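You operate a simulated robot arm through the tools that you are given. There is no shell and no other tool.

You run a simulated robot arm. Do the job below in one go: nothing can be reset, and whatever is moved stays where it is left.

JOB
Put things in order on the keyboard part of the desk. At the end: the white paste tube stands on top of the red brake block (marked "FIRM"); the blue drip cup stands where the purple drive stood; the green camera card stands where the blue drip cup stood; the purple drive is on the white loose saucer; whatever was shut is shut again. Leave all else as you found it, and nothing knocked over.

Only the result counts: the job must be done as asked and must still hold three seconds after the hand-in. Knocking over, shifting, dropping, spilling or breaking anything else fails it.

ROBOT AND FRAMES
A 7-joint arm with a two-finger parallel gripper, fixed in place. Base frame: the origin is at the foot of the arm, x ahead of it, y to its left, z up; the work surface is at about z = -0.004. Lengths are in m, angles in degrees, forces in N, time in s.
With the tool pointing down near the work surface it reaches from about 0.24 to 0.62 m from the base axis. Its first joint turns from -66.0 to 66.0 degrees. Payload 2.6 kg.
Tool frame: the origin (TCP) lies between the finger pads and is the grasp point; the fingertips stand 0.03 m ahead of it; z points along the fingers, y is the line along which they close. The gripper opens to 0.094 m. The fingers are 0.028 m wide and 0.01 m thick; the gripper's body (0.05 by 0.096 m) begins 0.055 m behind the TCP.
Orientation is told as [roll, pitch, yaw] about the base's x, y, z axes, in that order, counted from this pose: with the fingers straight down and closing along the base's y, the tool's x points along the base's -x, its y along +y and its z along -z.

CONTROLS
- The arm moves only by the tool servo_tool. Its argument "steps" is a list of rows, each an object of numbers (a shift or turn left out is 0, a gripper value left out holds the last): "tx", "ty", "tz": the shift along the tool's x, y, z in units of 40 mm (1.0 is 40 mm); "ax", "ay", "az": the turn, a rotation vector about the tool's x, y, z in units of 4 degrees (1.0 is 4 degrees); "jaw": the finger opening in m, from 0 to 0.094. In form: [{"tx": .., "ty": .., "tz": .., "ax": .., "ay": .., "az": .., "jaw": ..}, ...]. A call has 1 to 20 rows; each row shifts and turns the commanded pose from where the row before left it, along the tool's axes as they then stand. A call with a number of a shift or a turn outside -1 to 1 is refused whole. Rows are played at 5 a second. More than 0.05 m and 8.6 degrees between two rows, or a gripper value outside its range, and nothing of the call is played. Where a pose cannot be reached the arm comes as near as it can. A force on the tool above 40 N (or 10 N above the force at the start of the call, whichever is more), or a blocked arm, ends the call early, and 0.2 s more pass. Each finger travels about 0.072 m/s and halts on what it meets, pressing with about 28 N; the grip force reading is that of the motor and also rises with nothing between the fingers. The clock runs only during rows and for 0.2 s after the last one: add rows that do not move to give the fingers time. It gives the time, the measured TCP pose, the force on the tool (base axes), the opening and the grip force at its end, in the units of the frame above (readings bear some noise), with the torque about the TCP (base axes, N m) and any sound that the robot's microphone picked up.
- Cameras (640 x 400 px; columns grow to the right, rows downward): "scene" is fixed at [0.0371, 0.4261, 0.564]; the picture's right is [-0.83, -0.55, 0.00], its down [-0.29, 0.44, -0.85] and it looks along [0.47, -0.71, -0.53] (base axes); focal length 310 px, centre (320, 200). "wrist" rides on the gripper at [0.076, 0.014, -0.103] in the tool frame; the picture's right is [-0.18, 0.98, 0.00], its down [-0.75, -0.14, -0.64] and it looks along [-0.63, -0.12, 0.77] (tool axes); focal length 243 px, centre (320, 200). There is no depth. A picture from a camera that has moved, and an enlarged one, comes with that camera's place and axes in the base frame and with its lens. The place of the scene camera against the robot may be out by one fixed shift of up to 0.018 m in any direction.
- camera(camera): a new picture of that camera. It takes no simulated time.
- zoom(camera, box): a new picture of the part [left, top, right, bottom] of that camera's present view, enlarged. It takes no simulated time.
- hand_in(): hands the job in; it is judged then, once.

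Places have to be worked out from the pictures, the camera data and where the tool is seen. Open the gripper and draw the arm clear of the work before you hand the job in, unless the task says otherwise.

The tools are called after ">>>" as name(argument=value, ...) on one line, values as JSON. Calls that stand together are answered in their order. servo_tool: Moves the arm, as the interface text tells. Its arguments: {"type":"object","properties":{"steps":{"type":"array","items":{"type":"object","properties":{"tx":{"type":"number"},"ty":{"type":"number"},"tz":{"type":"number"},"ax":{"type":"number"},"ay":{"type":"number"},"az":{"type":"number"},"jaw":{"type":"number"}}}}},"required":["steps"]} The other tools are called the same way: camera (camera) takes a picture; zoom (camera, box) takes an enlarged picture of a part of a camera's view; hand_in () hands the job in.

At the start:

```text
clock: 0.0
ee_pos: [0.3993, 0.0519, 0.3005]
tool_rot: [-0.1, 0.1, 0.0]
contact_force: [0.1, -0.1, -0.2]
ft_torque: [0.01, 0.01, 0.02]
grip_width: 0.0939
finger_force: 0.0
```

scene: 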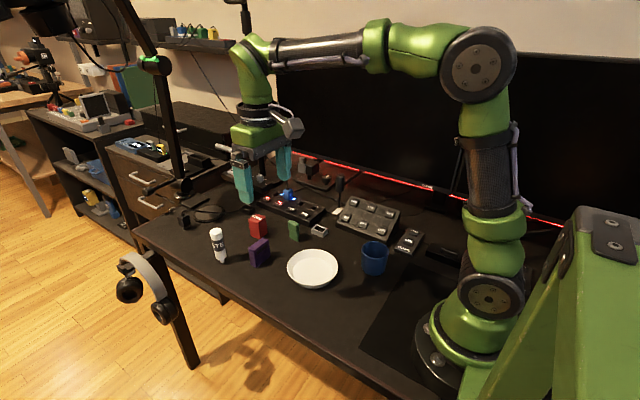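
wrist: 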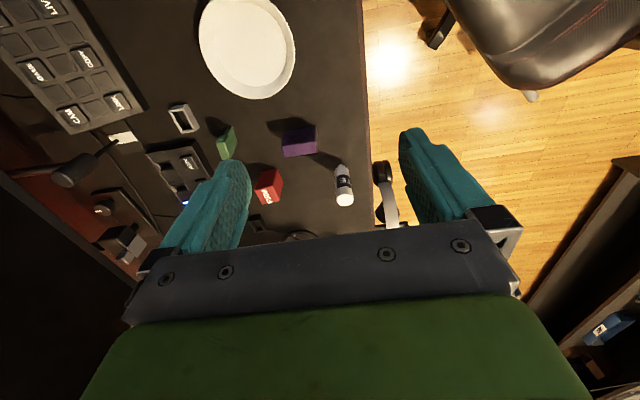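

I start by taking enlarged pictures of the desk to identify the objects and their places.

>>> zoom(camera="scene", box=[190, 180, 350, 280])

>>> zoom(camera="scene", box=[270, 180, 430, 300])

>>> zoom(camera="wrist", box=[140, 0, 400, 240])

```text
4.00 times, centred on (270, 230) of scene
camera zoom: at [0.0371, 0.4261, 0.564], right [-0.83, -0.55, 0.0], down [-0.29, 0.44, -0.85], along [0.47, -0.71, -0.53], focal length 1242 px, centre (520, 80)
```

zoom: 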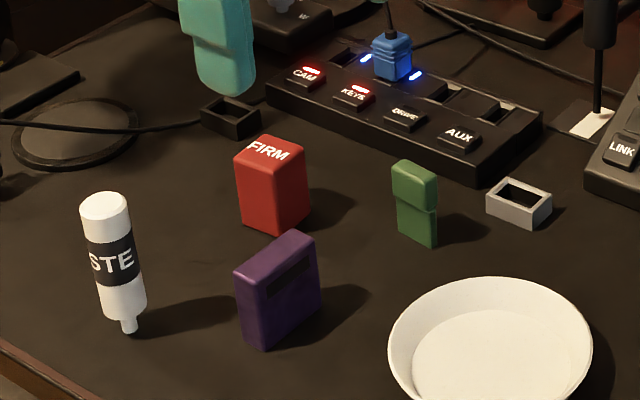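

```text
3.33 times, centred on (350, 240) of scene
camera zoom: at [0.0371, 0.4261, 0.564], right [-0.83, -0.55, 0.0], down [-0.29, 0.44, -0.85], along [0.47, -0.71, -0.53], focal length 1035 px, centre (220, 67)
```

zoom: 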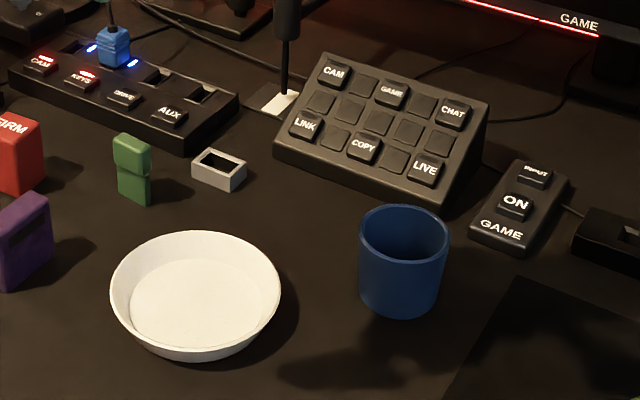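

```text
1.67 times, centred on (270, 120) of wrist
camera zoom: at [0.3219, 0.0674, 0.4027], right [0.18, 0.98, 0.0], down [0.75, -0.14, 0.64], along [0.63, -0.12, -0.77], focal length 404 px, centre (403, 333)
```

zoom: 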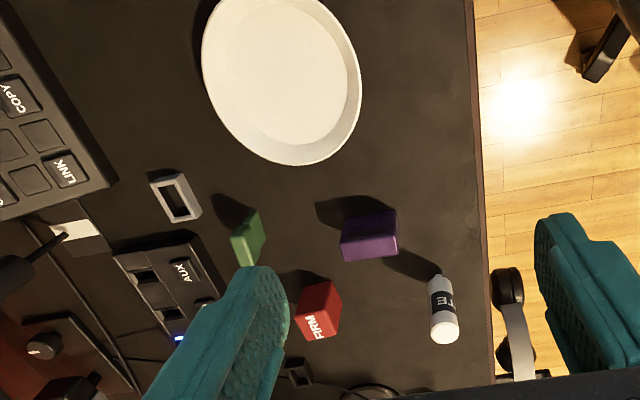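

I zoom in on the wrist view of the small objects so I can see their edges and work out positions from the calibrated wrist camera.

>>> zoom(camera="wrist", box=[200, 90, 380, 210])

>>> zoom(camera="scene", box=[200, 205, 290, 275])

>>> zoom(camera="scene", box=[330, 220, 430, 290])

```text
3.33 times, centred on (290, 150) of wrist
camera zoom: at [0.3219, 0.0674, 0.4027], right [0.18, 0.98, 0.0], down [0.75, -0.14, 0.64], along [0.63, -0.12, -0.77], focal length 809 px, centre (420, 367)
```

zoom: 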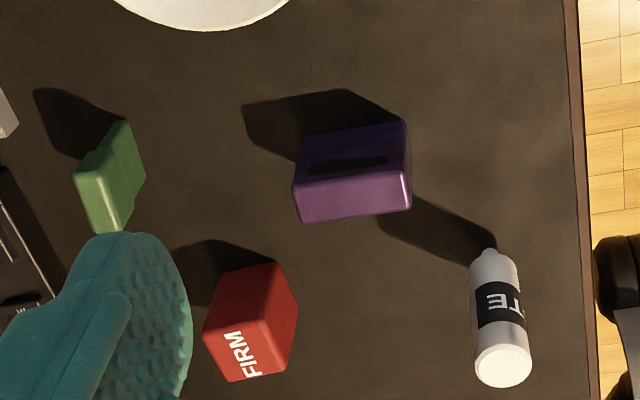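

```text
5.71 times, centred on (245, 240) of scene
camera zoom: at [0.0371, 0.4261, 0.564], right [-0.83, -0.55, 0.0], down [-0.29, 0.44, -0.85], along [0.47, -0.71, -0.53], focal length 1774 px, centre (749, -29)
```

zoom: 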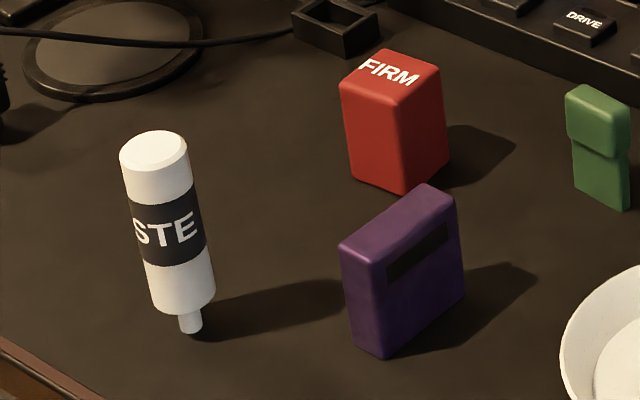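

```text
5.71 times, centred on (380, 255) of scene
camera zoom: at [0.0371, 0.4261, 0.564], right [-0.83, -0.55, 0.0], down [-0.29, 0.44, -0.85], along [0.47, -0.71, -0.53], focal length 1774 px, centre (-23, -114)
```

zoom: 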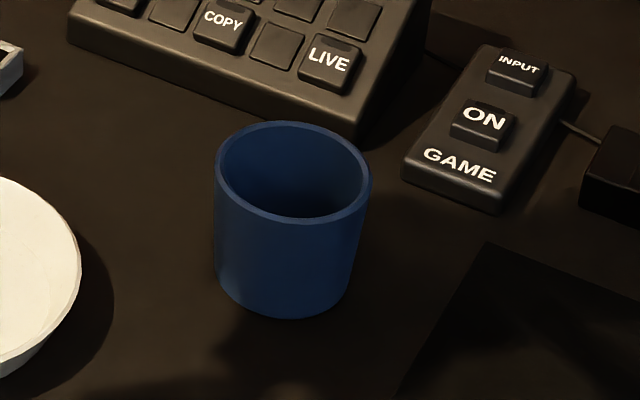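

The wrist view puts the purple drive at about (0.498, 0.001), 53 mm wide along y, 20 mm thick and 60 mm tall. The tube is near (0.575, 0.061), standing on its nozzle. I move the arm toward the saucer and cup at height to locate those.

>>> servo_tool(steps=[{"tx": 0.5, "ty": -0.8}, {"tx": 0.5, "ty": -0.8}, {"tx": 0.5, "ty": -0.8}, {"tx": 0, "ty": 0}])

>>> camera(camera="wrist")

>>> camera(camera="scene")

```text
clock: 1.0
ee_pos: [0.3398, -0.0453, 0.2987]
tool_rot: [0.0, 0.0, 0.1]
contact_force: [1.4, -0.9, 0.8]
ft_torque: [-0.01, 0.02, -0.01]
grip_width: 0.0941
finger_force: 0.1
```

```text
taken
camera wrist: at [0.2624, -0.0305, 0.4024], right [0.18, 0.98, 0.0], down [0.75, -0.14, 0.64], along [0.63, -0.12, -0.77], focal length 243 px, centre (320, 200)
```

wrist: 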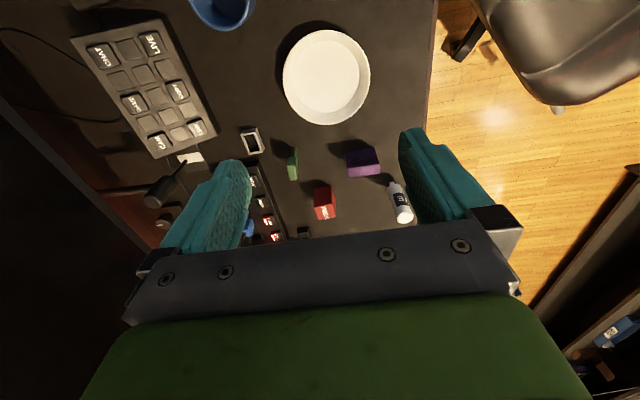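

```text
taken
```

scene: 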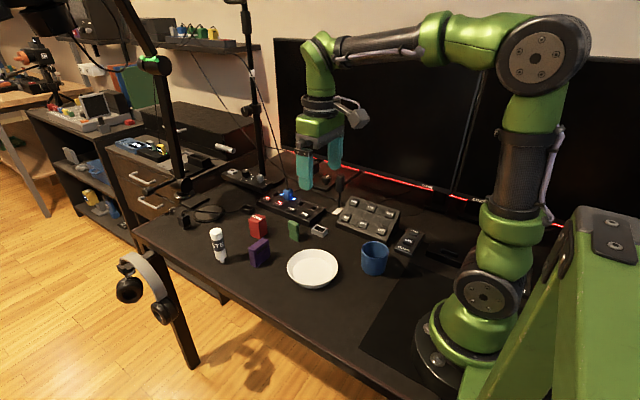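

The saucer, drive, card, and red block are all in the wrist view now. I zoom in to measure them.

>>> zoom(camera="wrist", box=[180, 0, 440, 140])

>>> zoom(camera="wrist", box=[220, 110, 420, 240])

```text
2.46 times, centred on (310, 70) of wrist
camera zoom: at [0.2624, -0.0305, 0.4024], right [0.18, 0.98, 0.0], down [0.75, -0.14, 0.64], along [0.63, -0.12, -0.77], focal length 597 px, centre (345, 520)
```

zoom: 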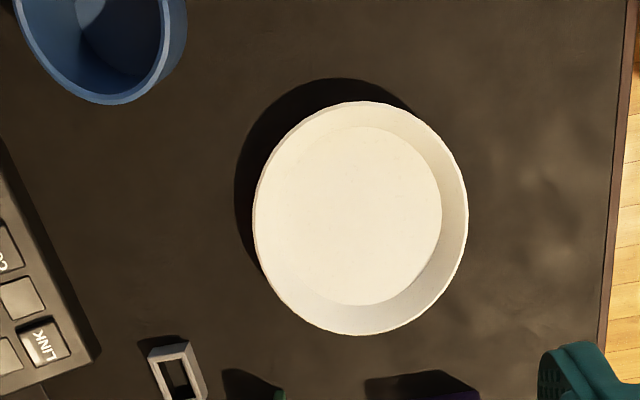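

```text
3.08 times, centred on (320, 175) of wrist
camera zoom: at [0.2624, -0.0305, 0.4024], right [0.18, 0.98, 0.0], down [0.75, -0.14, 0.64], along [0.63, -0.12, -0.77], focal length 746 px, centre (320, 277)
```

zoom: 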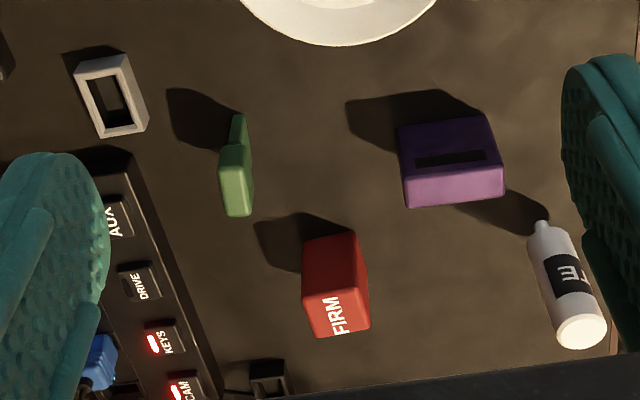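

I zoom further on the red block, the green card and the purple drive for exact edges.

>>> zoom(camera="wrist", box=[300, 170, 360, 230])

>>> zoom(camera="wrist", box=[270, 135, 330, 195])

>>> zoom(camera="wrist", box=[370, 165, 430, 230])

```text
6.67 times, centred on (330, 200) of wrist
camera zoom: at [0.2624, -0.0305, 0.4024], right [0.18, 0.98, 0.0], down [0.75, -0.14, 0.64], along [0.63, -0.12, -0.77], focal length 1618 px, centre (253, 200)
```

zoom: 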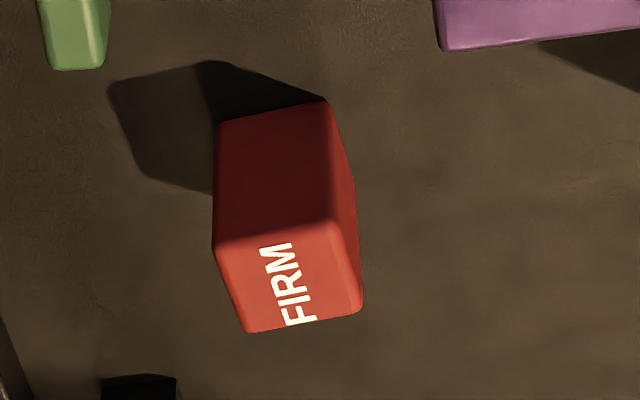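

```text
6.67 times, centred on (300, 165) of wrist
camera zoom: at [0.2624, -0.0305, 0.4024], right [0.18, 0.98, 0.0], down [0.75, -0.14, 0.64], along [0.63, -0.12, -0.77], focal length 1618 px, centre (453, 433)
```

zoom: 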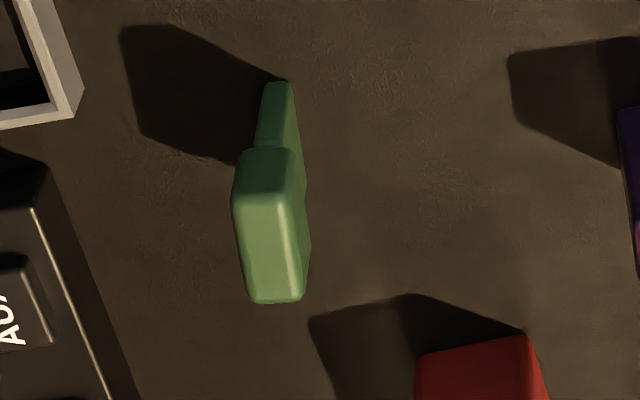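

```text
6.15 times, centred on (400, 198) of wrist
camera zoom: at [0.2624, -0.0305, 0.4024], right [0.18, 0.98, 0.0], down [0.75, -0.14, 0.64], along [0.63, -0.12, -0.77], focal length 1493 px, centre (-172, 215)
```

zoom: 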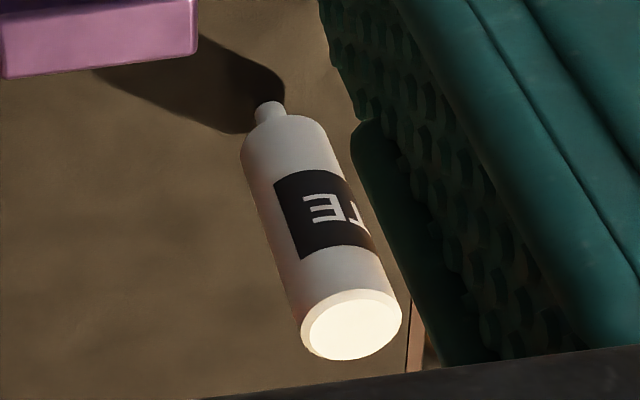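

Measurements so far:
- **Red block:** centre about (0.577, -0.078), top at z ≈ 0.056.
- **Tube:** axis about (0.577, 0.061), height about 0.10.
- **Green card:** about (0.48, -0.117).
- **Saucer:** centre about (0.352, -0.040).

I now go above the purple drive at (0.498, 0.002).

>>> servo_tool(steps=[{"tx": -0.79, "ty": 0.2375, "jaw": 0.094}, {"tx": -0.79, "ty": 0.2375}, {"tx": -0.79, "ty": 0.2375}, {"tx": -0.79, "ty": 0.2375}, {"tx": -0.79, "ty": 0.2375}, {"tz": 0.8}, {"tz": 0.8}, {"tz": 0.8}, {"tz": 0.6}, {}])

>>> camera(camera="wrist")

>>> camera(camera="scene")

```text
clock: 3.2
ee_pos: [0.4998, 0.005, 0.1789]
tool_rot: [-0.1, 0.0, 0.0]
contact_force: [-0.1, 0.6, -1.0]
ft_torque: [0.02, 0.0, -0.01]
grip_width: 0.0942
finger_force: 0.1
```

```text
taken
camera wrist: at [0.4236, 0.0204, 0.2826], right [0.18, 0.98, 0.0], down [0.75, -0.14, 0.64], along [0.63, -0.12, -0.77], focal length 243 px, centre (320, 200)
```

wrist: 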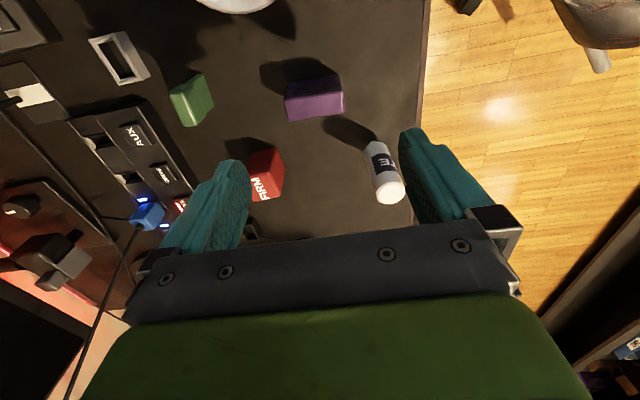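

```text
taken
```

scene: 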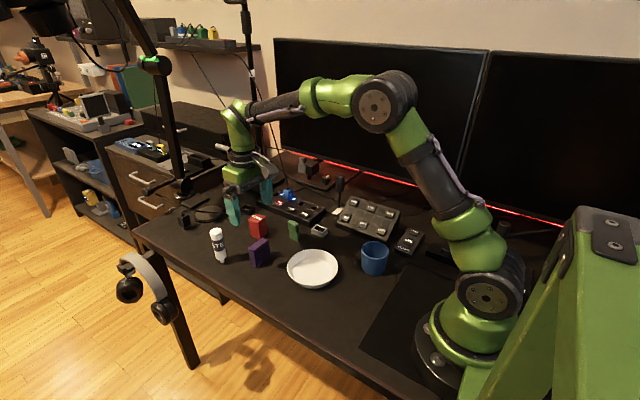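

The drive lies right below the tool; I zoom to fix the offset before descending.

>>> zoom(camera="wrist", box=[270, 60, 360, 130])

>>> zoom(camera="wrist", box=[150, 60, 220, 130])

```text
5.71 times, centred on (315, 95) of wrist
camera zoom: at [0.4236, 0.0204, 0.2826], right [0.18, 0.98, 0.0], down [0.75, -0.14, 0.64], along [0.63, -0.12, -0.77], focal length 1386 px, centre (349, 800)
```

zoom: 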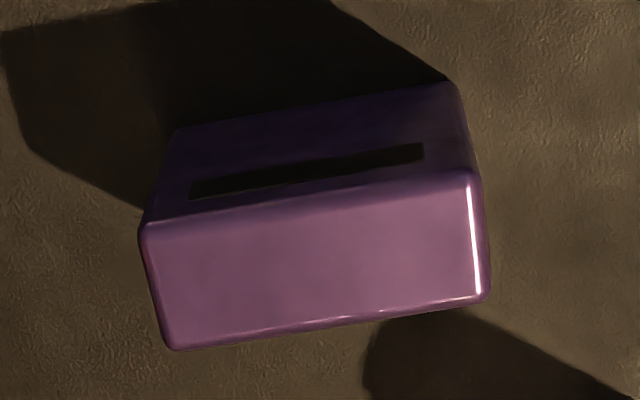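

```text
5.71 times, centred on (185, 95) of wrist
camera zoom: at [0.4236, 0.0204, 0.2826], right [0.18, 0.98, 0.0], down [0.75, -0.14, 0.64], along [0.63, -0.12, -0.77], focal length 1386 px, centre (1091, 800)
```

zoom: 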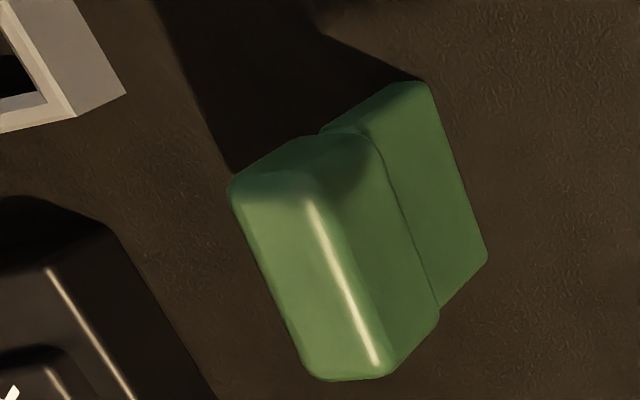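

The drive's centre is (0.498, 0.002), top z ≈ 0.056, width 0.053. I descend straight to z ≈ 0.045 and close along y.

>>> servo_tool(steps=[{"ty": -0.045, "tz": 0.6}, {"tz": 0.6}, {"tz": 0.6}, {"tz": 0.6}, {"tz": 0.5}, {"tz": 0.475}, {}, {"jaw": 0.04}, {"jaw": 0.04}, {"jaw": 0.04}, {"jaw": 0.04}, {"jaw": 0.04}])

>>> camera(camera="wrist")

>>> zoom(camera="scene", box=[190, 180, 350, 280])

```text
clock: 5.8
ee_pos: [0.4974, 0.0031, 0.0461]
tool_rot: [-0.1, 0.0, 0.0]
contact_force: [0.7, -0.1, -0.1]
ft_torque: [-0.01, -0.01, 0.02]
grip_width: 0.0595
finger_force: 28.1
```

```text
taken
camera wrist: at [0.4206, 0.0169, 0.1487], right [0.18, 0.98, 0.0], down [0.75, -0.14, 0.64], along [0.63, -0.12, -0.77], focal length 243 px, centre (320, 200)
```

wrist: 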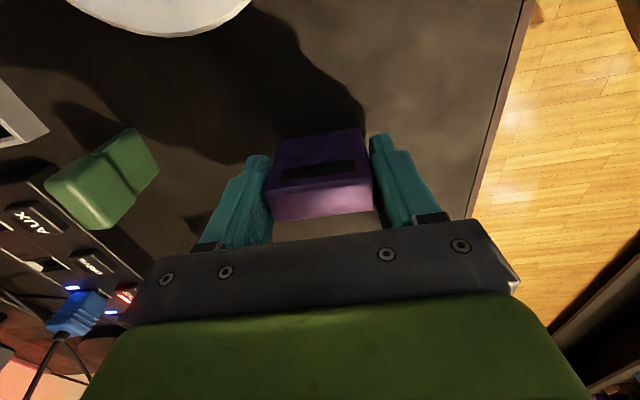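

```text
4.00 times, centred on (270, 230) of scene
camera zoom: at [0.0371, 0.4261, 0.564], right [-0.83, -0.55, 0.0], down [-0.29, 0.44, -0.85], along [0.47, -0.71, -0.53], focal length 1242 px, centre (520, 80)
```

zoom: 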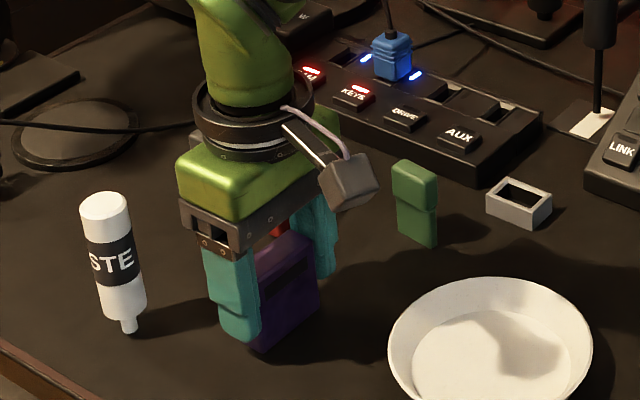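

Gripped (opening 0.0595, 28 N). I lift gently by 80 mm and carry the drive over the saucer at (0.352, -0.040).

>>> servo_tool(steps=[{"tz": -0.2}, {"tz": -0.4}, {"tz": -0.5}, {"tz": -0.5}, {"tz": -0.4}, {"tx": 0.3, "ty": -0.1}, {"tx": 0.5, "ty": -0.15}, {"tx": 0.6, "ty": -0.18}, {"tx": 0.6, "ty": -0.18}, {"tx": 0.6, "ty": -0.18}, {"tx": 0.6, "ty": -0.17}, {"tx": 0.435, "ty": -0.12}, {}, {}])

>>> camera(camera="wrist")

>>> zoom(camera="scene", box=[220, 180, 420, 300])

```text
clock: 8.8
ee_pos: [0.351, -0.0403, 0.1242]
tool_rot: [0.0, 0.1, 0.0]
contact_force: [0.3, -0.3, -1.1]
ft_torque: [0.04, 0.0, 0.0]
grip_width: 0.0595
finger_force: 27.8
```

```text
taken
camera wrist: at [0.2739, -0.0259, 0.2275], right [0.18, 0.98, 0.0], down [0.75, -0.14, 0.64], along [0.63, -0.12, -0.77], focal length 243 px, centre (320, 200)
```

wrist: 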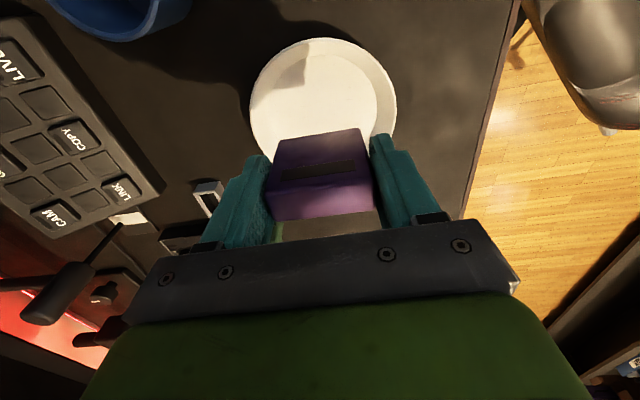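

```text
3.20 times, centred on (320, 240) of scene
camera zoom: at [0.0371, 0.4261, 0.564], right [-0.83, -0.55, 0.0], down [-0.29, 0.44, -0.85], along [0.47, -0.71, -0.53], focal length 993 px, centre (320, 72)
```

zoom: 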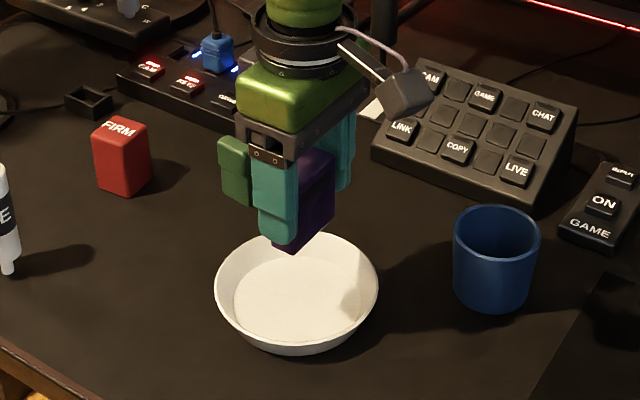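

A refined fit of the saucer rim gives its centre as (0.358, -0.037), so I shift a few mm and lower the drive to just above the saucer floor.

>>> servo_tool(steps=[{"tx": -0.17, "ty": 0.08}, {"tz": 0.4}, {"tz": 0.5}, {"tz": 0.4}, {"tz": 0.25}, {}])

>>> zoom(camera="scene", box=[250, 200, 380, 300])

>>> camera(camera="wrist")

```text
clock: 10.2
ee_pos: [0.3572, -0.0386, 0.0611]
tool_rot: [0.0, -0.1, 0.0]
contact_force: [0.1, 0.3, -2.0]
ft_torque: [-0.03, -0.02, -0.01]
grip_width: 0.0596
finger_force: 28.3
```

```text
4.00 times, centred on (315, 250) of scene
camera zoom: at [0.0371, 0.4261, 0.564], right [-0.83, -0.55, 0.0], down [-0.29, 0.44, -0.85], along [0.47, -0.71, -0.53], focal length 1242 px, centre (340, 0)
```

zoom: 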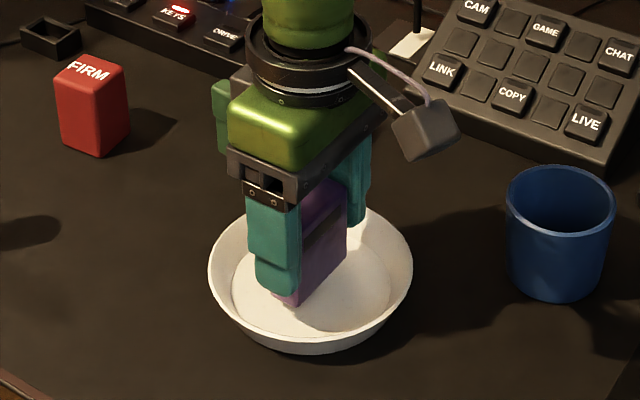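

```text
taken
camera wrist: at [0.2803, -0.0227, 0.164], right [0.18, 0.98, 0.0], down [0.75, -0.14, 0.64], along [0.63, -0.12, -0.77], focal length 243 px, centre (320, 200)
```

wrist: 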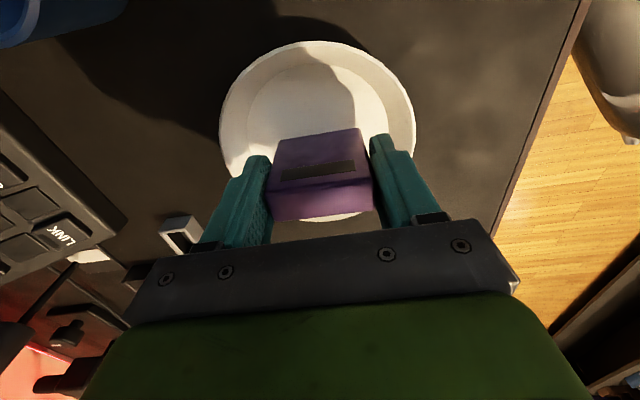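

The drive is centred over the saucer with about 1 cm to go. I lower it in 2 mm steps and watch the force.

>>> servo_tool(steps=[{"tz": 0.05}, {"tz": 0.05}, {"tz": 0.05}, {}])

```text
clock: 11.2
ee_pos: [0.3579, -0.0385, 0.0576]
tool_rot: [0.0, 0.0, 0.0]
contact_force: [-0.2, 0.0, -3.0]
ft_torque: [0.0, 0.01, 0.0]
grip_width: 0.0598
finger_force: 28.1
```

No contact yet; I continue in small steps.

>>> servo_tool(steps=[{"tz": 0.04}, {"tz": 0.04}, {}])

```text
clock: 12.0
ee_pos: [0.3589, -0.038, 0.0535]
tool_rot: [0.0, 0.0, 0.0]
contact_force: [0.0, -0.8, -0.9]
ft_torque: [0.03, -0.02, 0.0]
grip_width: 0.0596
finger_force: 27.9
```

>>> servo_tool(steps=[{"tz": 0.03}, {"tz": 0.03}, {}])

>>> zoom(camera="scene", box=[270, 220, 350, 290])

```text
clock: 12.8
ee_pos: [0.3603, -0.0382, 0.0513]
tool_rot: [-0.1, -0.2, 0.0]
contact_force: [-5.0, 1.9, 20.3]
ft_torque: [0.03, 0.04, -0.01]
grip_width: 0.0596
finger_force: 27.8
```

```text
5.71 times, centred on (310, 255) of scene
camera zoom: at [0.037, 0.4261, 0.564], right [-0.83, -0.55, 0.0], down [-0.29, 0.44, -0.85], along [0.47, -0.71, -0.53], focal length 1774 px, centre (377, -114)
```

zoom: 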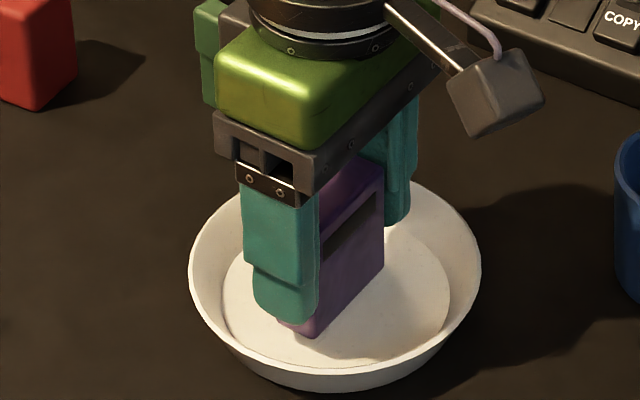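

Contact at about 20 N, so the drive sits on the saucer floor. I relax by 1 mm, open to 0.075, and rise straight up.

>>> servo_tool(steps=[{"tz": -0.03}, {}, {"jaw": 0.066}, {"jaw": 0.074}, {"jaw": 0.074}, {}])

>>> zoom(camera="scene", box=[270, 220, 350, 290])

>>> camera(camera="wrist")

```text
clock: 14.2
ee_pos: [0.3589, -0.0394, 0.0523]
tool_rot: [-0.1, -0.1, 0.0]
contact_force: [-1.1, 0.2, -0.6]
ft_torque: [0.0, -0.01, 0.02]
grip_width: 0.0741
finger_force: 0.0
```

```text
5.71 times, centred on (310, 255) of scene
camera zoom: at [0.0371, 0.4261, 0.564], right [-0.83, -0.55, 0.0], down [-0.29, 0.44, -0.85], along [0.47, -0.71, -0.53], focal length 1774 px, centre (377, -114)
```

zoom: 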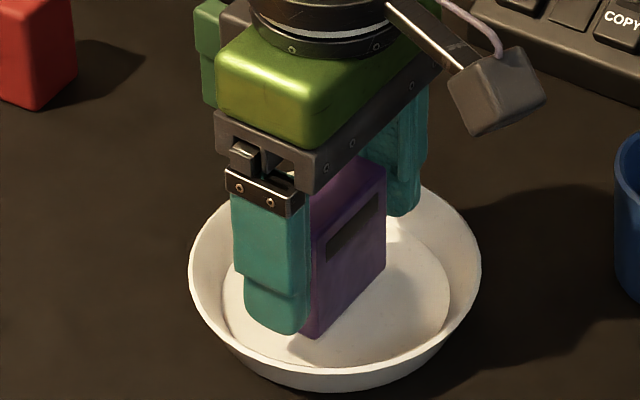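

```text
taken
camera wrist: at [0.2815, -0.0231, 0.1543], right [0.18, 0.98, 0.0], down [0.75, -0.14, 0.64], along [0.63, -0.12, -0.77], focal length 243 px, centre (320, 200)
```

wrist: 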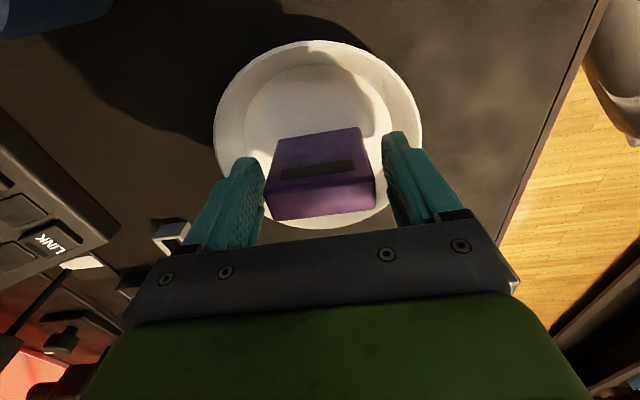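

The drive stands free in the saucer with gaps on both sides. I raise the tool straight up to about z = 0.28.

>>> servo_tool(steps=[{"tz": -0.2}, {"tz": -0.3}, {"tz": -0.5}, {"tz": -0.8}, {"tz": -0.9}, {"tz": -0.9}, {"tz": -0.9}, {"tz": -0.9}, {"tz": -0.3, "jaw": 0.094}, {}])

>>> camera(camera="wrist")

>>> camera(camera="scene")

```text
clock: 16.4
ee_pos: [0.3567, -0.035, 0.2836]
tool_rot: [0.0, -0.1, 0.1]
contact_force: [0.2, 0.2, -0.7]
ft_torque: [-0.03, -0.04, 0.0]
grip_width: 0.0939
finger_force: 0.1
```

```text
taken
camera wrist: at [0.2793, -0.0204, 0.3848], right [0.18, 0.98, 0.0], down [0.75, -0.14, 0.64], along [0.63, -0.12, -0.77], focal length 243 px, centre (320, 200)
```

wrist: 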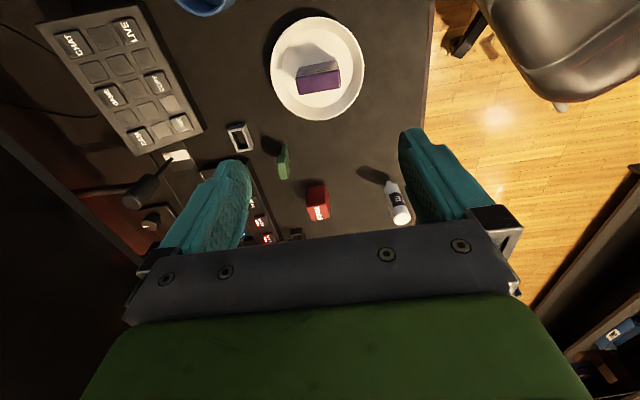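

```text
taken
```

scene: 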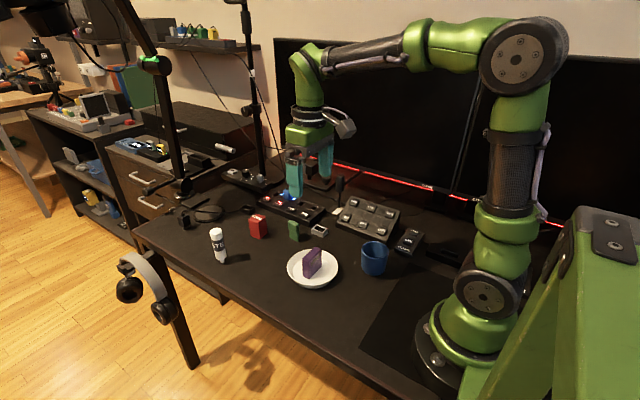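

The drive stands on the saucer. Next I move toward the blue cup for a measuring view.

>>> servo_tool(steps=[{"tx": 0.48, "ty": -0.66}, {"tx": 0.48, "ty": -0.66}, {"tx": 0.48, "ty": -0.66}, {"tx": 0.48, "ty": -0.66}, {}, {}])

>>> camera(camera="wrist")

>>> camera(camera="scene")

```text
clock: 17.8
ee_pos: [0.2797, -0.1436, 0.2811]
tool_rot: [0.0, 0.0, 0.1]
contact_force: [0.1, 0.3, -0.5]
ft_torque: [0.01, 0.03, -0.02]
grip_width: 0.094
finger_force: 0.1
```

```text
taken
camera wrist: at [0.2029, -0.1283, 0.3844], right [0.18, 0.98, 0.0], down [0.75, -0.14, 0.64], along [0.63, -0.12, -0.77], focal length 243 px, centre (320, 200)
```

wrist: 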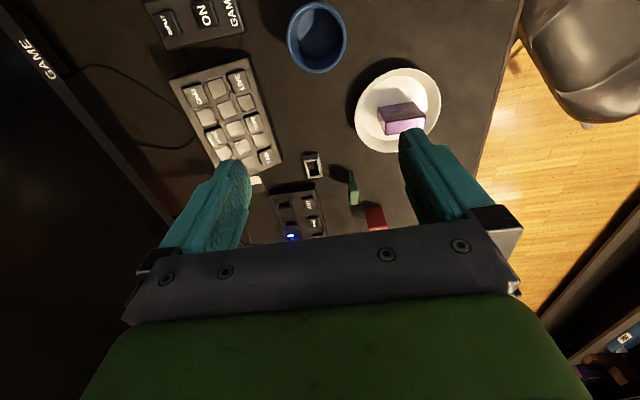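

```text
taken
```

scene: 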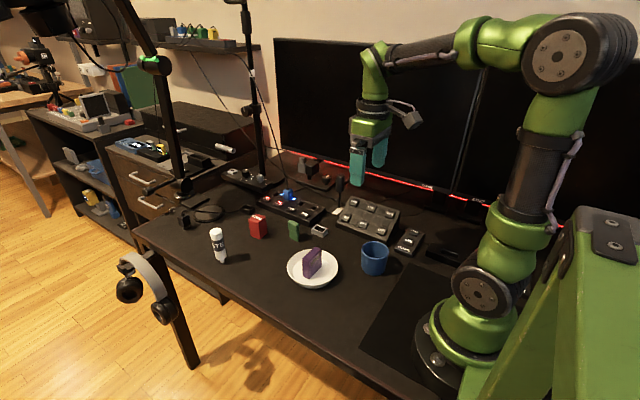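

The cup is fully in view now; I zoom to measure its rim and check whether anything is inside, and to see the neighbouring panels.

>>> zoom(camera="wrist", box=[270, 0, 370, 85])

>>> zoom(camera="wrist", box=[140, 0, 380, 180])

>>> zoom(camera="scene", box=[340, 220, 440, 290])

```text
4.71 times, centred on (320, 42) of wrist
camera zoom: at [0.2029, -0.1283, 0.3844], right [0.18, 0.98, 0.0], down [0.75, -0.14, 0.64], along [0.63, -0.12, -0.77], focal length 1142 px, centre (320, 941)
```

zoom: 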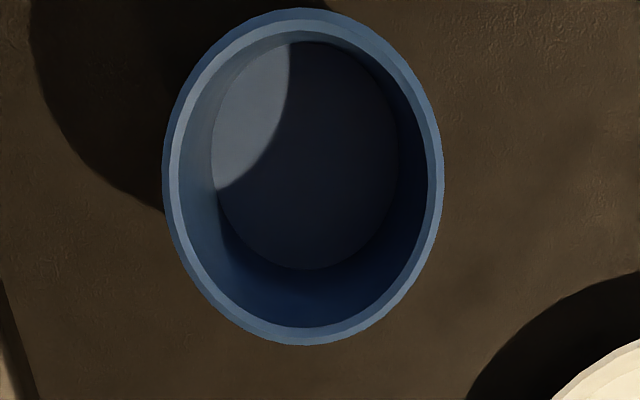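

```text
2.22 times, centred on (260, 90) of wrist
camera zoom: at [0.2029, -0.1283, 0.3844], right [0.18, 0.98, 0.0], down [0.75, -0.14, 0.64], along [0.63, -0.12, -0.77], focal length 539 px, centre (453, 444)
```

zoom: 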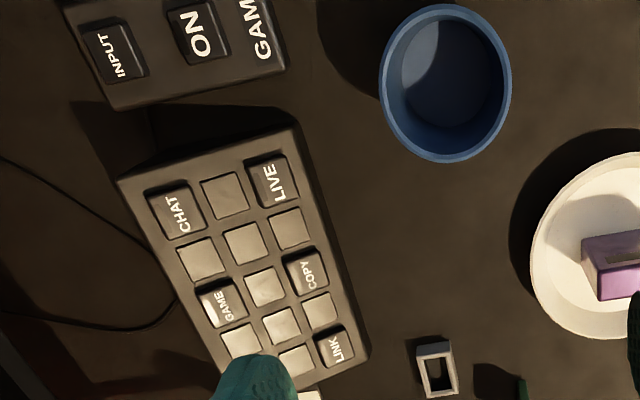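

```text
5.71 times, centred on (390, 255) of scene
camera zoom: at [0.0371, 0.4261, 0.564], right [-0.83, -0.55, 0.0], down [-0.29, 0.44, -0.85], along [0.47, -0.71, -0.53], focal length 1774 px, centre (-80, -114)
```

zoom: 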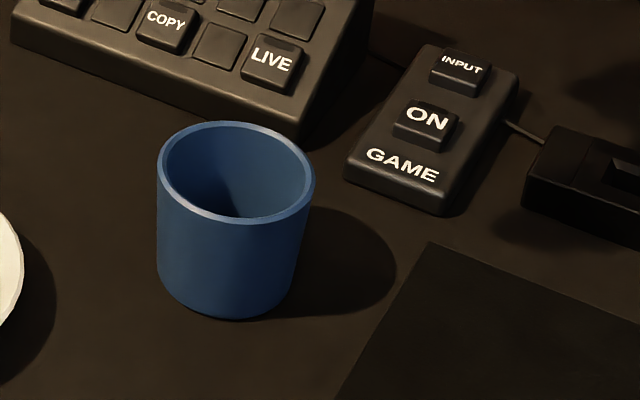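

The cup is empty, with its rim centre about (0.240, -0.139), diameter 0.068, rim z ≈ 0.054. Clearances to the keypad and GAME switch are more than 25 mm. I move above it and descend partway with the jaws fully open along y.

>>> servo_tool(steps=[{"tx": 0.5, "ty": 0.06, "jaw": 0.094}, {"tx": 0.5, "ty": 0.06}, {"tz": 0.6}, {"tz": 0.8}, {"tz": 0.8}, {"tz": 0.8}, {"tz": 0.6}, {}, {}])

>>> camera(camera="wrist")

>>> camera(camera="scene")

```text
clock: 19.8
ee_pos: [0.2425, -0.1392, 0.136]
tool_rot: [0.0, 0.1, 0.0]
contact_force: [0.1, 0.3, -0.4]
ft_torque: [0.0, 0.02, -0.01]
grip_width: 0.0945
finger_force: 0.1
```

```text
taken
camera wrist: at [0.1654, -0.1235, 0.2374], right [0.18, 0.98, 0.0], down [0.75, -0.14, 0.64], along [0.63, -0.12, -0.77], focal length 243 px, centre (320, 200)
```

wrist: 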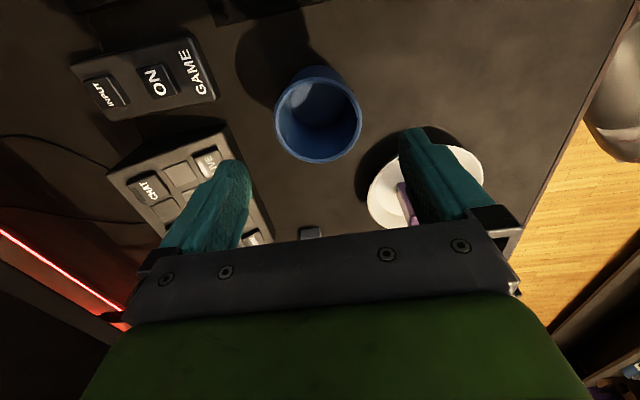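

```text
taken
```

scene: 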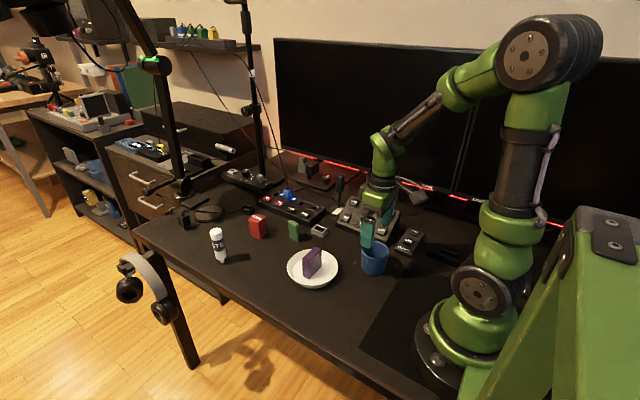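

The cup is centred between the open fingers (row/column match the prediction within 2 mm). I descend to z ≈ 0.036 and close.

>>> servo_tool(steps=[{"tz": 0.5}, {"tz": 0.6}, {"tz": 0.6}, {"tz": 0.5}, {"tz": 0.315}, {}, {"jaw": 0.08}, {"jaw": 0.07}, {"jaw": 0.06}, {"jaw": 0.055}, {"jaw": 0.055}, {}])

>>> camera(camera="wrist")

>>> zoom(camera="scene", box=[320, 190, 460, 290])

```text
clock: 22.4
ee_pos: [0.2412, -0.1398, 0.0358]
tool_rot: [0.0, -0.1, 0.0]
contact_force: [0.2, -0.1, -0.2]
ft_torque: [0.02, 0.03, 0.01]
grip_width: 0.0672
finger_force: 28.1
```

```text
taken
camera wrist: at [0.1649, -0.1245, 0.1385], right [0.18, 0.98, 0.0], down [0.75, -0.14, 0.64], along [0.63, -0.12, -0.77], focal length 243 px, centre (320, 200)
```

wrist: 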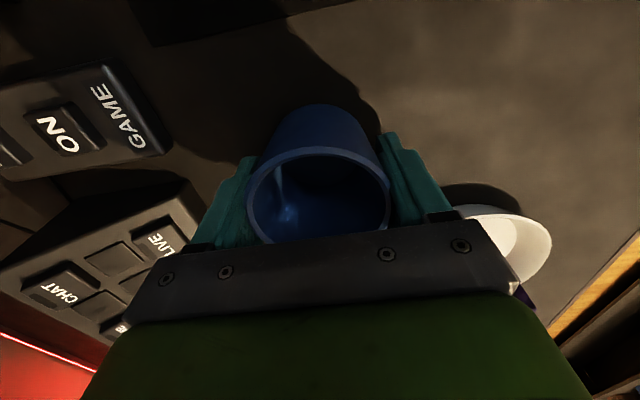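

```text
4.00 times, centred on (390, 240) of scene
camera zoom: at [0.0371, 0.4261, 0.564], right [-0.83, -0.55, 0.0], down [-0.29, 0.44, -0.85], along [0.47, -0.71, -0.53], focal length 1242 px, centre (40, 40)
```

zoom: 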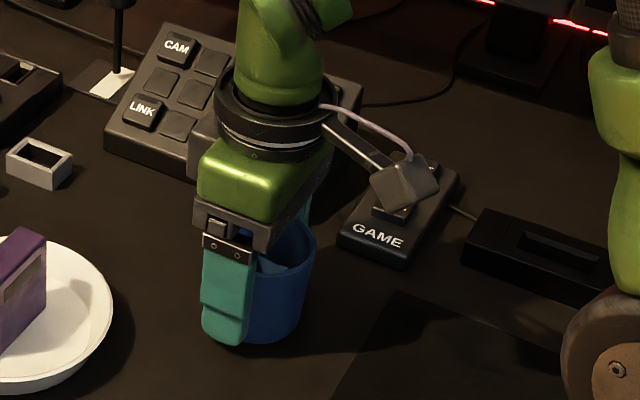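

The cup is held (0.067 m, 28 N). I lift it level to z ≈ 0.18 so that its bottom clears the drive on the saucer, then carry it to above the drive's old spot (0.498, 0.002).

>>> servo_tool(steps=[{"tz": -0.2}, {"tz": -0.4}, {"tz": -0.6}, {"tz": -0.7}, {"tz": -0.7}, {"tz": -0.6}, {"tz": -0.4}, {"tx": -0.35, "ty": 0.19}, {"tx": -0.6, "ty": 0.33}, {"tx": -0.7, "ty": 0.38}, {"tx": -0.7, "ty": 0.38}, {"tx": -0.7, "ty": 0.38}, {"tx": -0.7, "ty": 0.38}, {"tx": -0.7, "ty": 0.38}, {"tx": -0.7, "ty": 0.38}, {"tx": -0.6, "ty": 0.34}, {"tx": -0.4, "ty": 0.22}, {"tx": -0.26, "ty": 0.16}, {}, {}])

>>> camera(camera="wrist")

>>> camera(camera="scene")

```text
clock: 26.6
ee_pos: [0.4956, 0.0027, 0.1792]
tool_rot: [0.0, -0.1, 0.0]
contact_force: [0.8, 0.1, -0.1]
ft_torque: [0.03, -0.02, -0.01]
grip_width: 0.067
finger_force: 28.4
```

```text
taken
camera wrist: at [0.42, 0.0179, 0.2829], right [0.18, 0.98, 0.0], down [0.75, -0.14, 0.64], along [0.63, -0.12, -0.77], focal length 243 px, centre (320, 200)
```

wrist: 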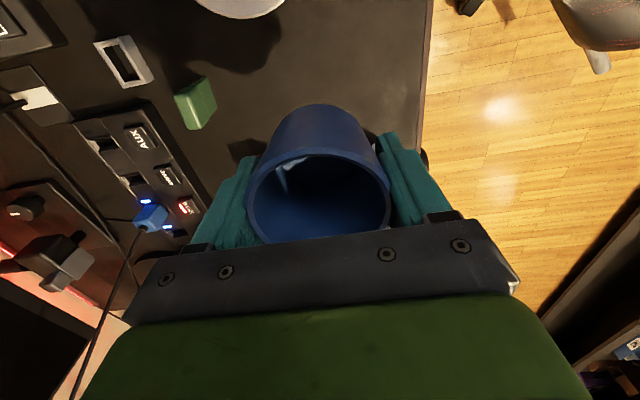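

```text
taken
```

scene: 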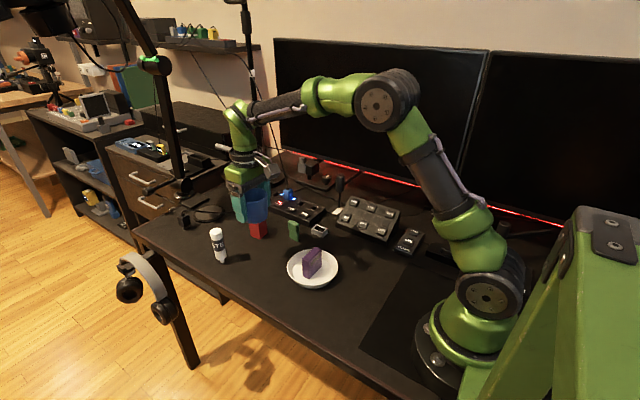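

The cup is above the target, and the red block, tube and card are all clear of its path down. I lower it to about 4 mm above the table.

>>> servo_tool(steps=[{"tz": 0.3}, {"tz": 0.6}, {"tz": 0.7}, {"tz": 0.7}, {"tz": 0.6}, {"tz": 0.4}, {"tz": 0.2}, {}])

>>> zoom(camera="scene", box=[190, 180, 350, 280])

>>> camera(camera="wrist")

```text
clock: 28.4
ee_pos: [0.5008, 0.0028, 0.04]
tool_rot: [0.0, 0.0, -0.1]
contact_force: [-0.5, 0.2, -0.5]
ft_torque: [0.01, -0.05, 0.0]
grip_width: 0.067
finger_force: 27.8
```

```text
4.00 times, centred on (270, 230) of scene
camera zoom: at [0.0371, 0.4261, 0.564], right [-0.83, -0.55, 0.0], down [-0.29, 0.44, -0.85], along [0.47, -0.71, -0.53], focal length 1242 px, centre (520, 80)
```

zoom: 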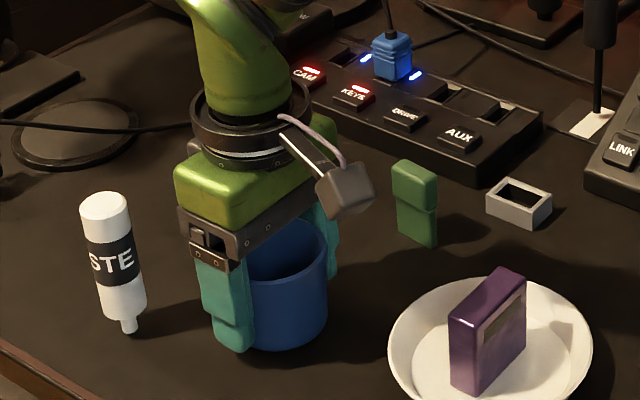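

```text
taken
camera wrist: at [0.4227, 0.0177, 0.1423], right [0.18, 0.98, 0.0], down [0.75, -0.14, 0.64], along [0.63, -0.12, -0.77], focal length 243 px, centre (320, 200)
```

wrist: 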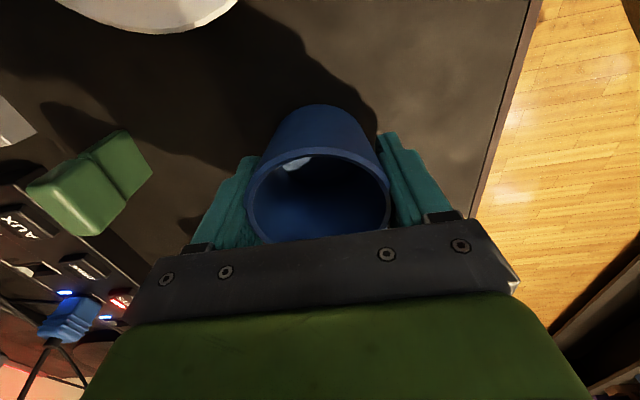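

The cup hovers about 4 mm above the table at the right spot. I lower in 1.5 mm steps until light contact.

>>> servo_tool(steps=[{"tz": 0.04}, {"tz": 0.04}, {}])

```text
clock: 29.2
ee_pos: [0.4988, 0.0027, 0.0372]
tool_rot: [0.0, 0.0, -0.1]
contact_force: [-0.5, -0.7, -0.3]
ft_torque: [0.01, -0.03, 0.05]
grip_width: 0.0667
finger_force: 28.4
```

>>> servo_tool(steps=[{"tz": 0.03}, {}])

```text
clock: 29.8
ee_pos: [0.4983, 0.0031, 0.0363]
tool_rot: [0.0, 0.0, -0.1]
contact_force: [-0.4, -0.5, -0.2]
ft_torque: [0.05, -0.01, 0.01]
grip_width: 0.0671
finger_force: 28.0
```

>>> servo_tool(steps=[{"tz": 0.025}, {}])

```text
clock: 30.4
ee_pos: [0.4986, 0.0025, 0.0361]
tool_rot: [0.0, -0.2, -0.1]
contact_force: [-3.1, 0.0, 9.4]
ft_torque: [0.07, 0.16, 0.01]
grip_width: 0.0668
finger_force: 27.5
```

Light contact (9 N): the cup is on the table. I open the fingers and rise straight up.

>>> servo_tool(steps=[{}, {"jaw": 0.075}, {"jaw": 0.09}, {"jaw": 0.094}, {}, {}, {"tz": -0.2}, {"tz": -0.4}, {"tz": -0.6}, {"tz": -0.8}, {"tz": -0.9}, {"tz": -0.9}, {"tz": -0.8}, {}])

>>> camera(camera="wrist")

>>> zoom(camera="scene", box=[190, 180, 350, 280])

```text
clock: 33.4
ee_pos: [0.4996, -0.0009, 0.2195]
tool_rot: [0.0, 0.0, 0.0]
contact_force: [-0.7, -0.4, -0.4]
ft_torque: [0.01, 0.0, 0.0]
grip_width: 0.094
finger_force: 0.0
```

```text
taken
camera wrist: at [0.4227, 0.0146, 0.3217], right [0.18, 0.98, 0.0], down [0.75, -0.14, 0.64], along [0.63, -0.12, -0.77], focal length 243 px, centre (320, 200)
```

wrist: 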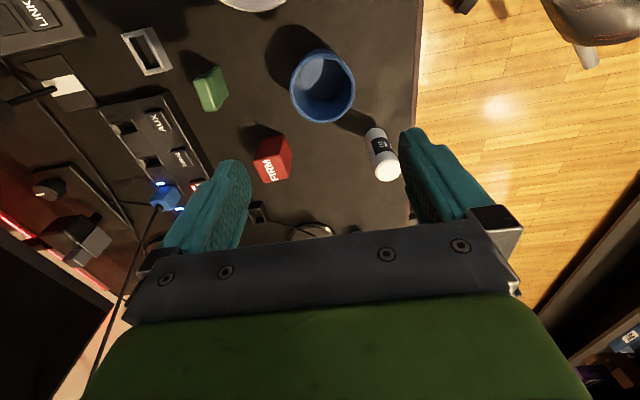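

```text
4.00 times, centred on (270, 230) of scene
camera zoom: at [0.0371, 0.4261, 0.564], right [-0.83, -0.55, 0.0], down [-0.29, 0.44, -0.85], along [0.47, -0.71, -0.53], focal length 1242 px, centre (520, 80)
```

zoom: 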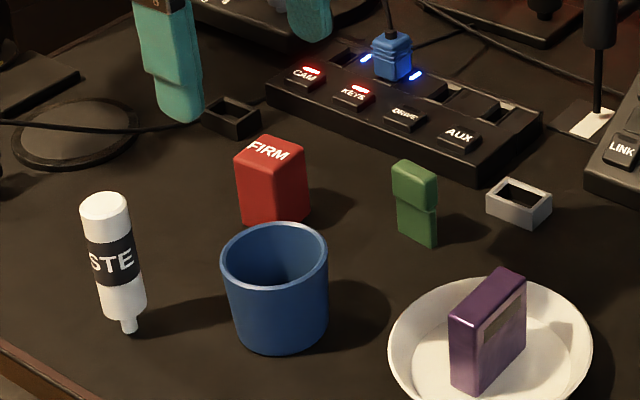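

The cup stands at the drive's old spot. Now I measure the green card again from this pose before picking it.

>>> zoom(camera="wrist", box=[170, 40, 260, 130])

>>> zoom(camera="wrist", box=[270, 30, 370, 130])

>>> zoom(camera="scene", box=[280, 210, 320, 250])

```text
4.44 times, centred on (215, 85) of wrist
camera zoom: at [0.4227, 0.0146, 0.3217], right [0.18, 0.98, 0.0], down [0.75, -0.14, 0.64], along [0.63, -0.12, -0.77], focal length 1078 px, centre (787, 711)
```

zoom: 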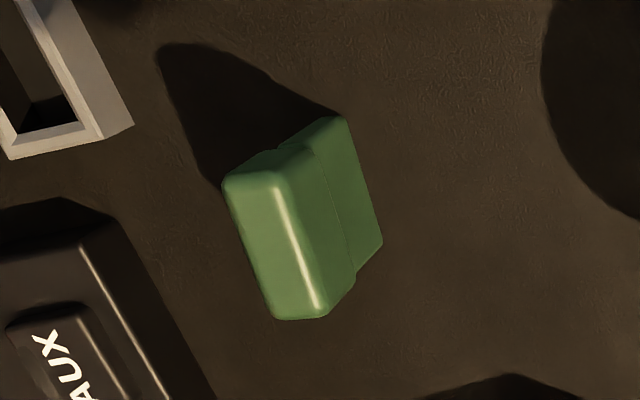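

```text
4.00 times, centred on (320, 80) of wrist
camera zoom: at [0.4227, 0.0146, 0.3217], right [0.18, 0.98, 0.0], down [0.75, -0.14, 0.64], along [0.63, -0.12, -0.77], focal length 970 px, centre (320, 680)
```

zoom: 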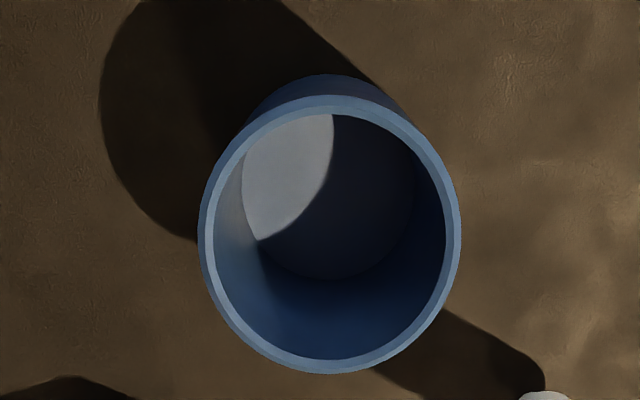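

```text
10.00 times, centred on (300, 230) of scene
camera zoom: at [0.0371, 0.4261, 0.564], right [-0.83, -0.55, 0.0], down [-0.29, 0.44, -0.85], along [0.47, -0.71, -0.53], focal length 3104 px, centre (520, -100)
```

zoom: 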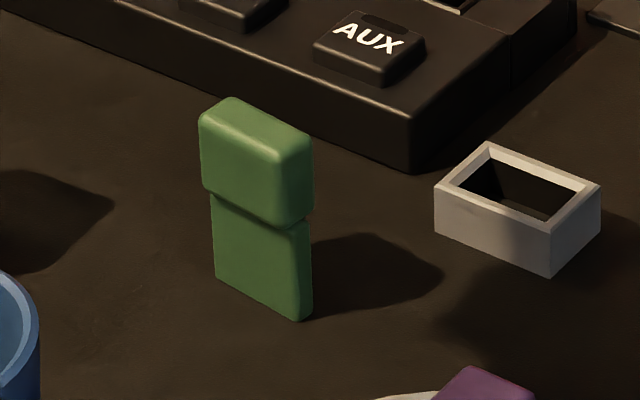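

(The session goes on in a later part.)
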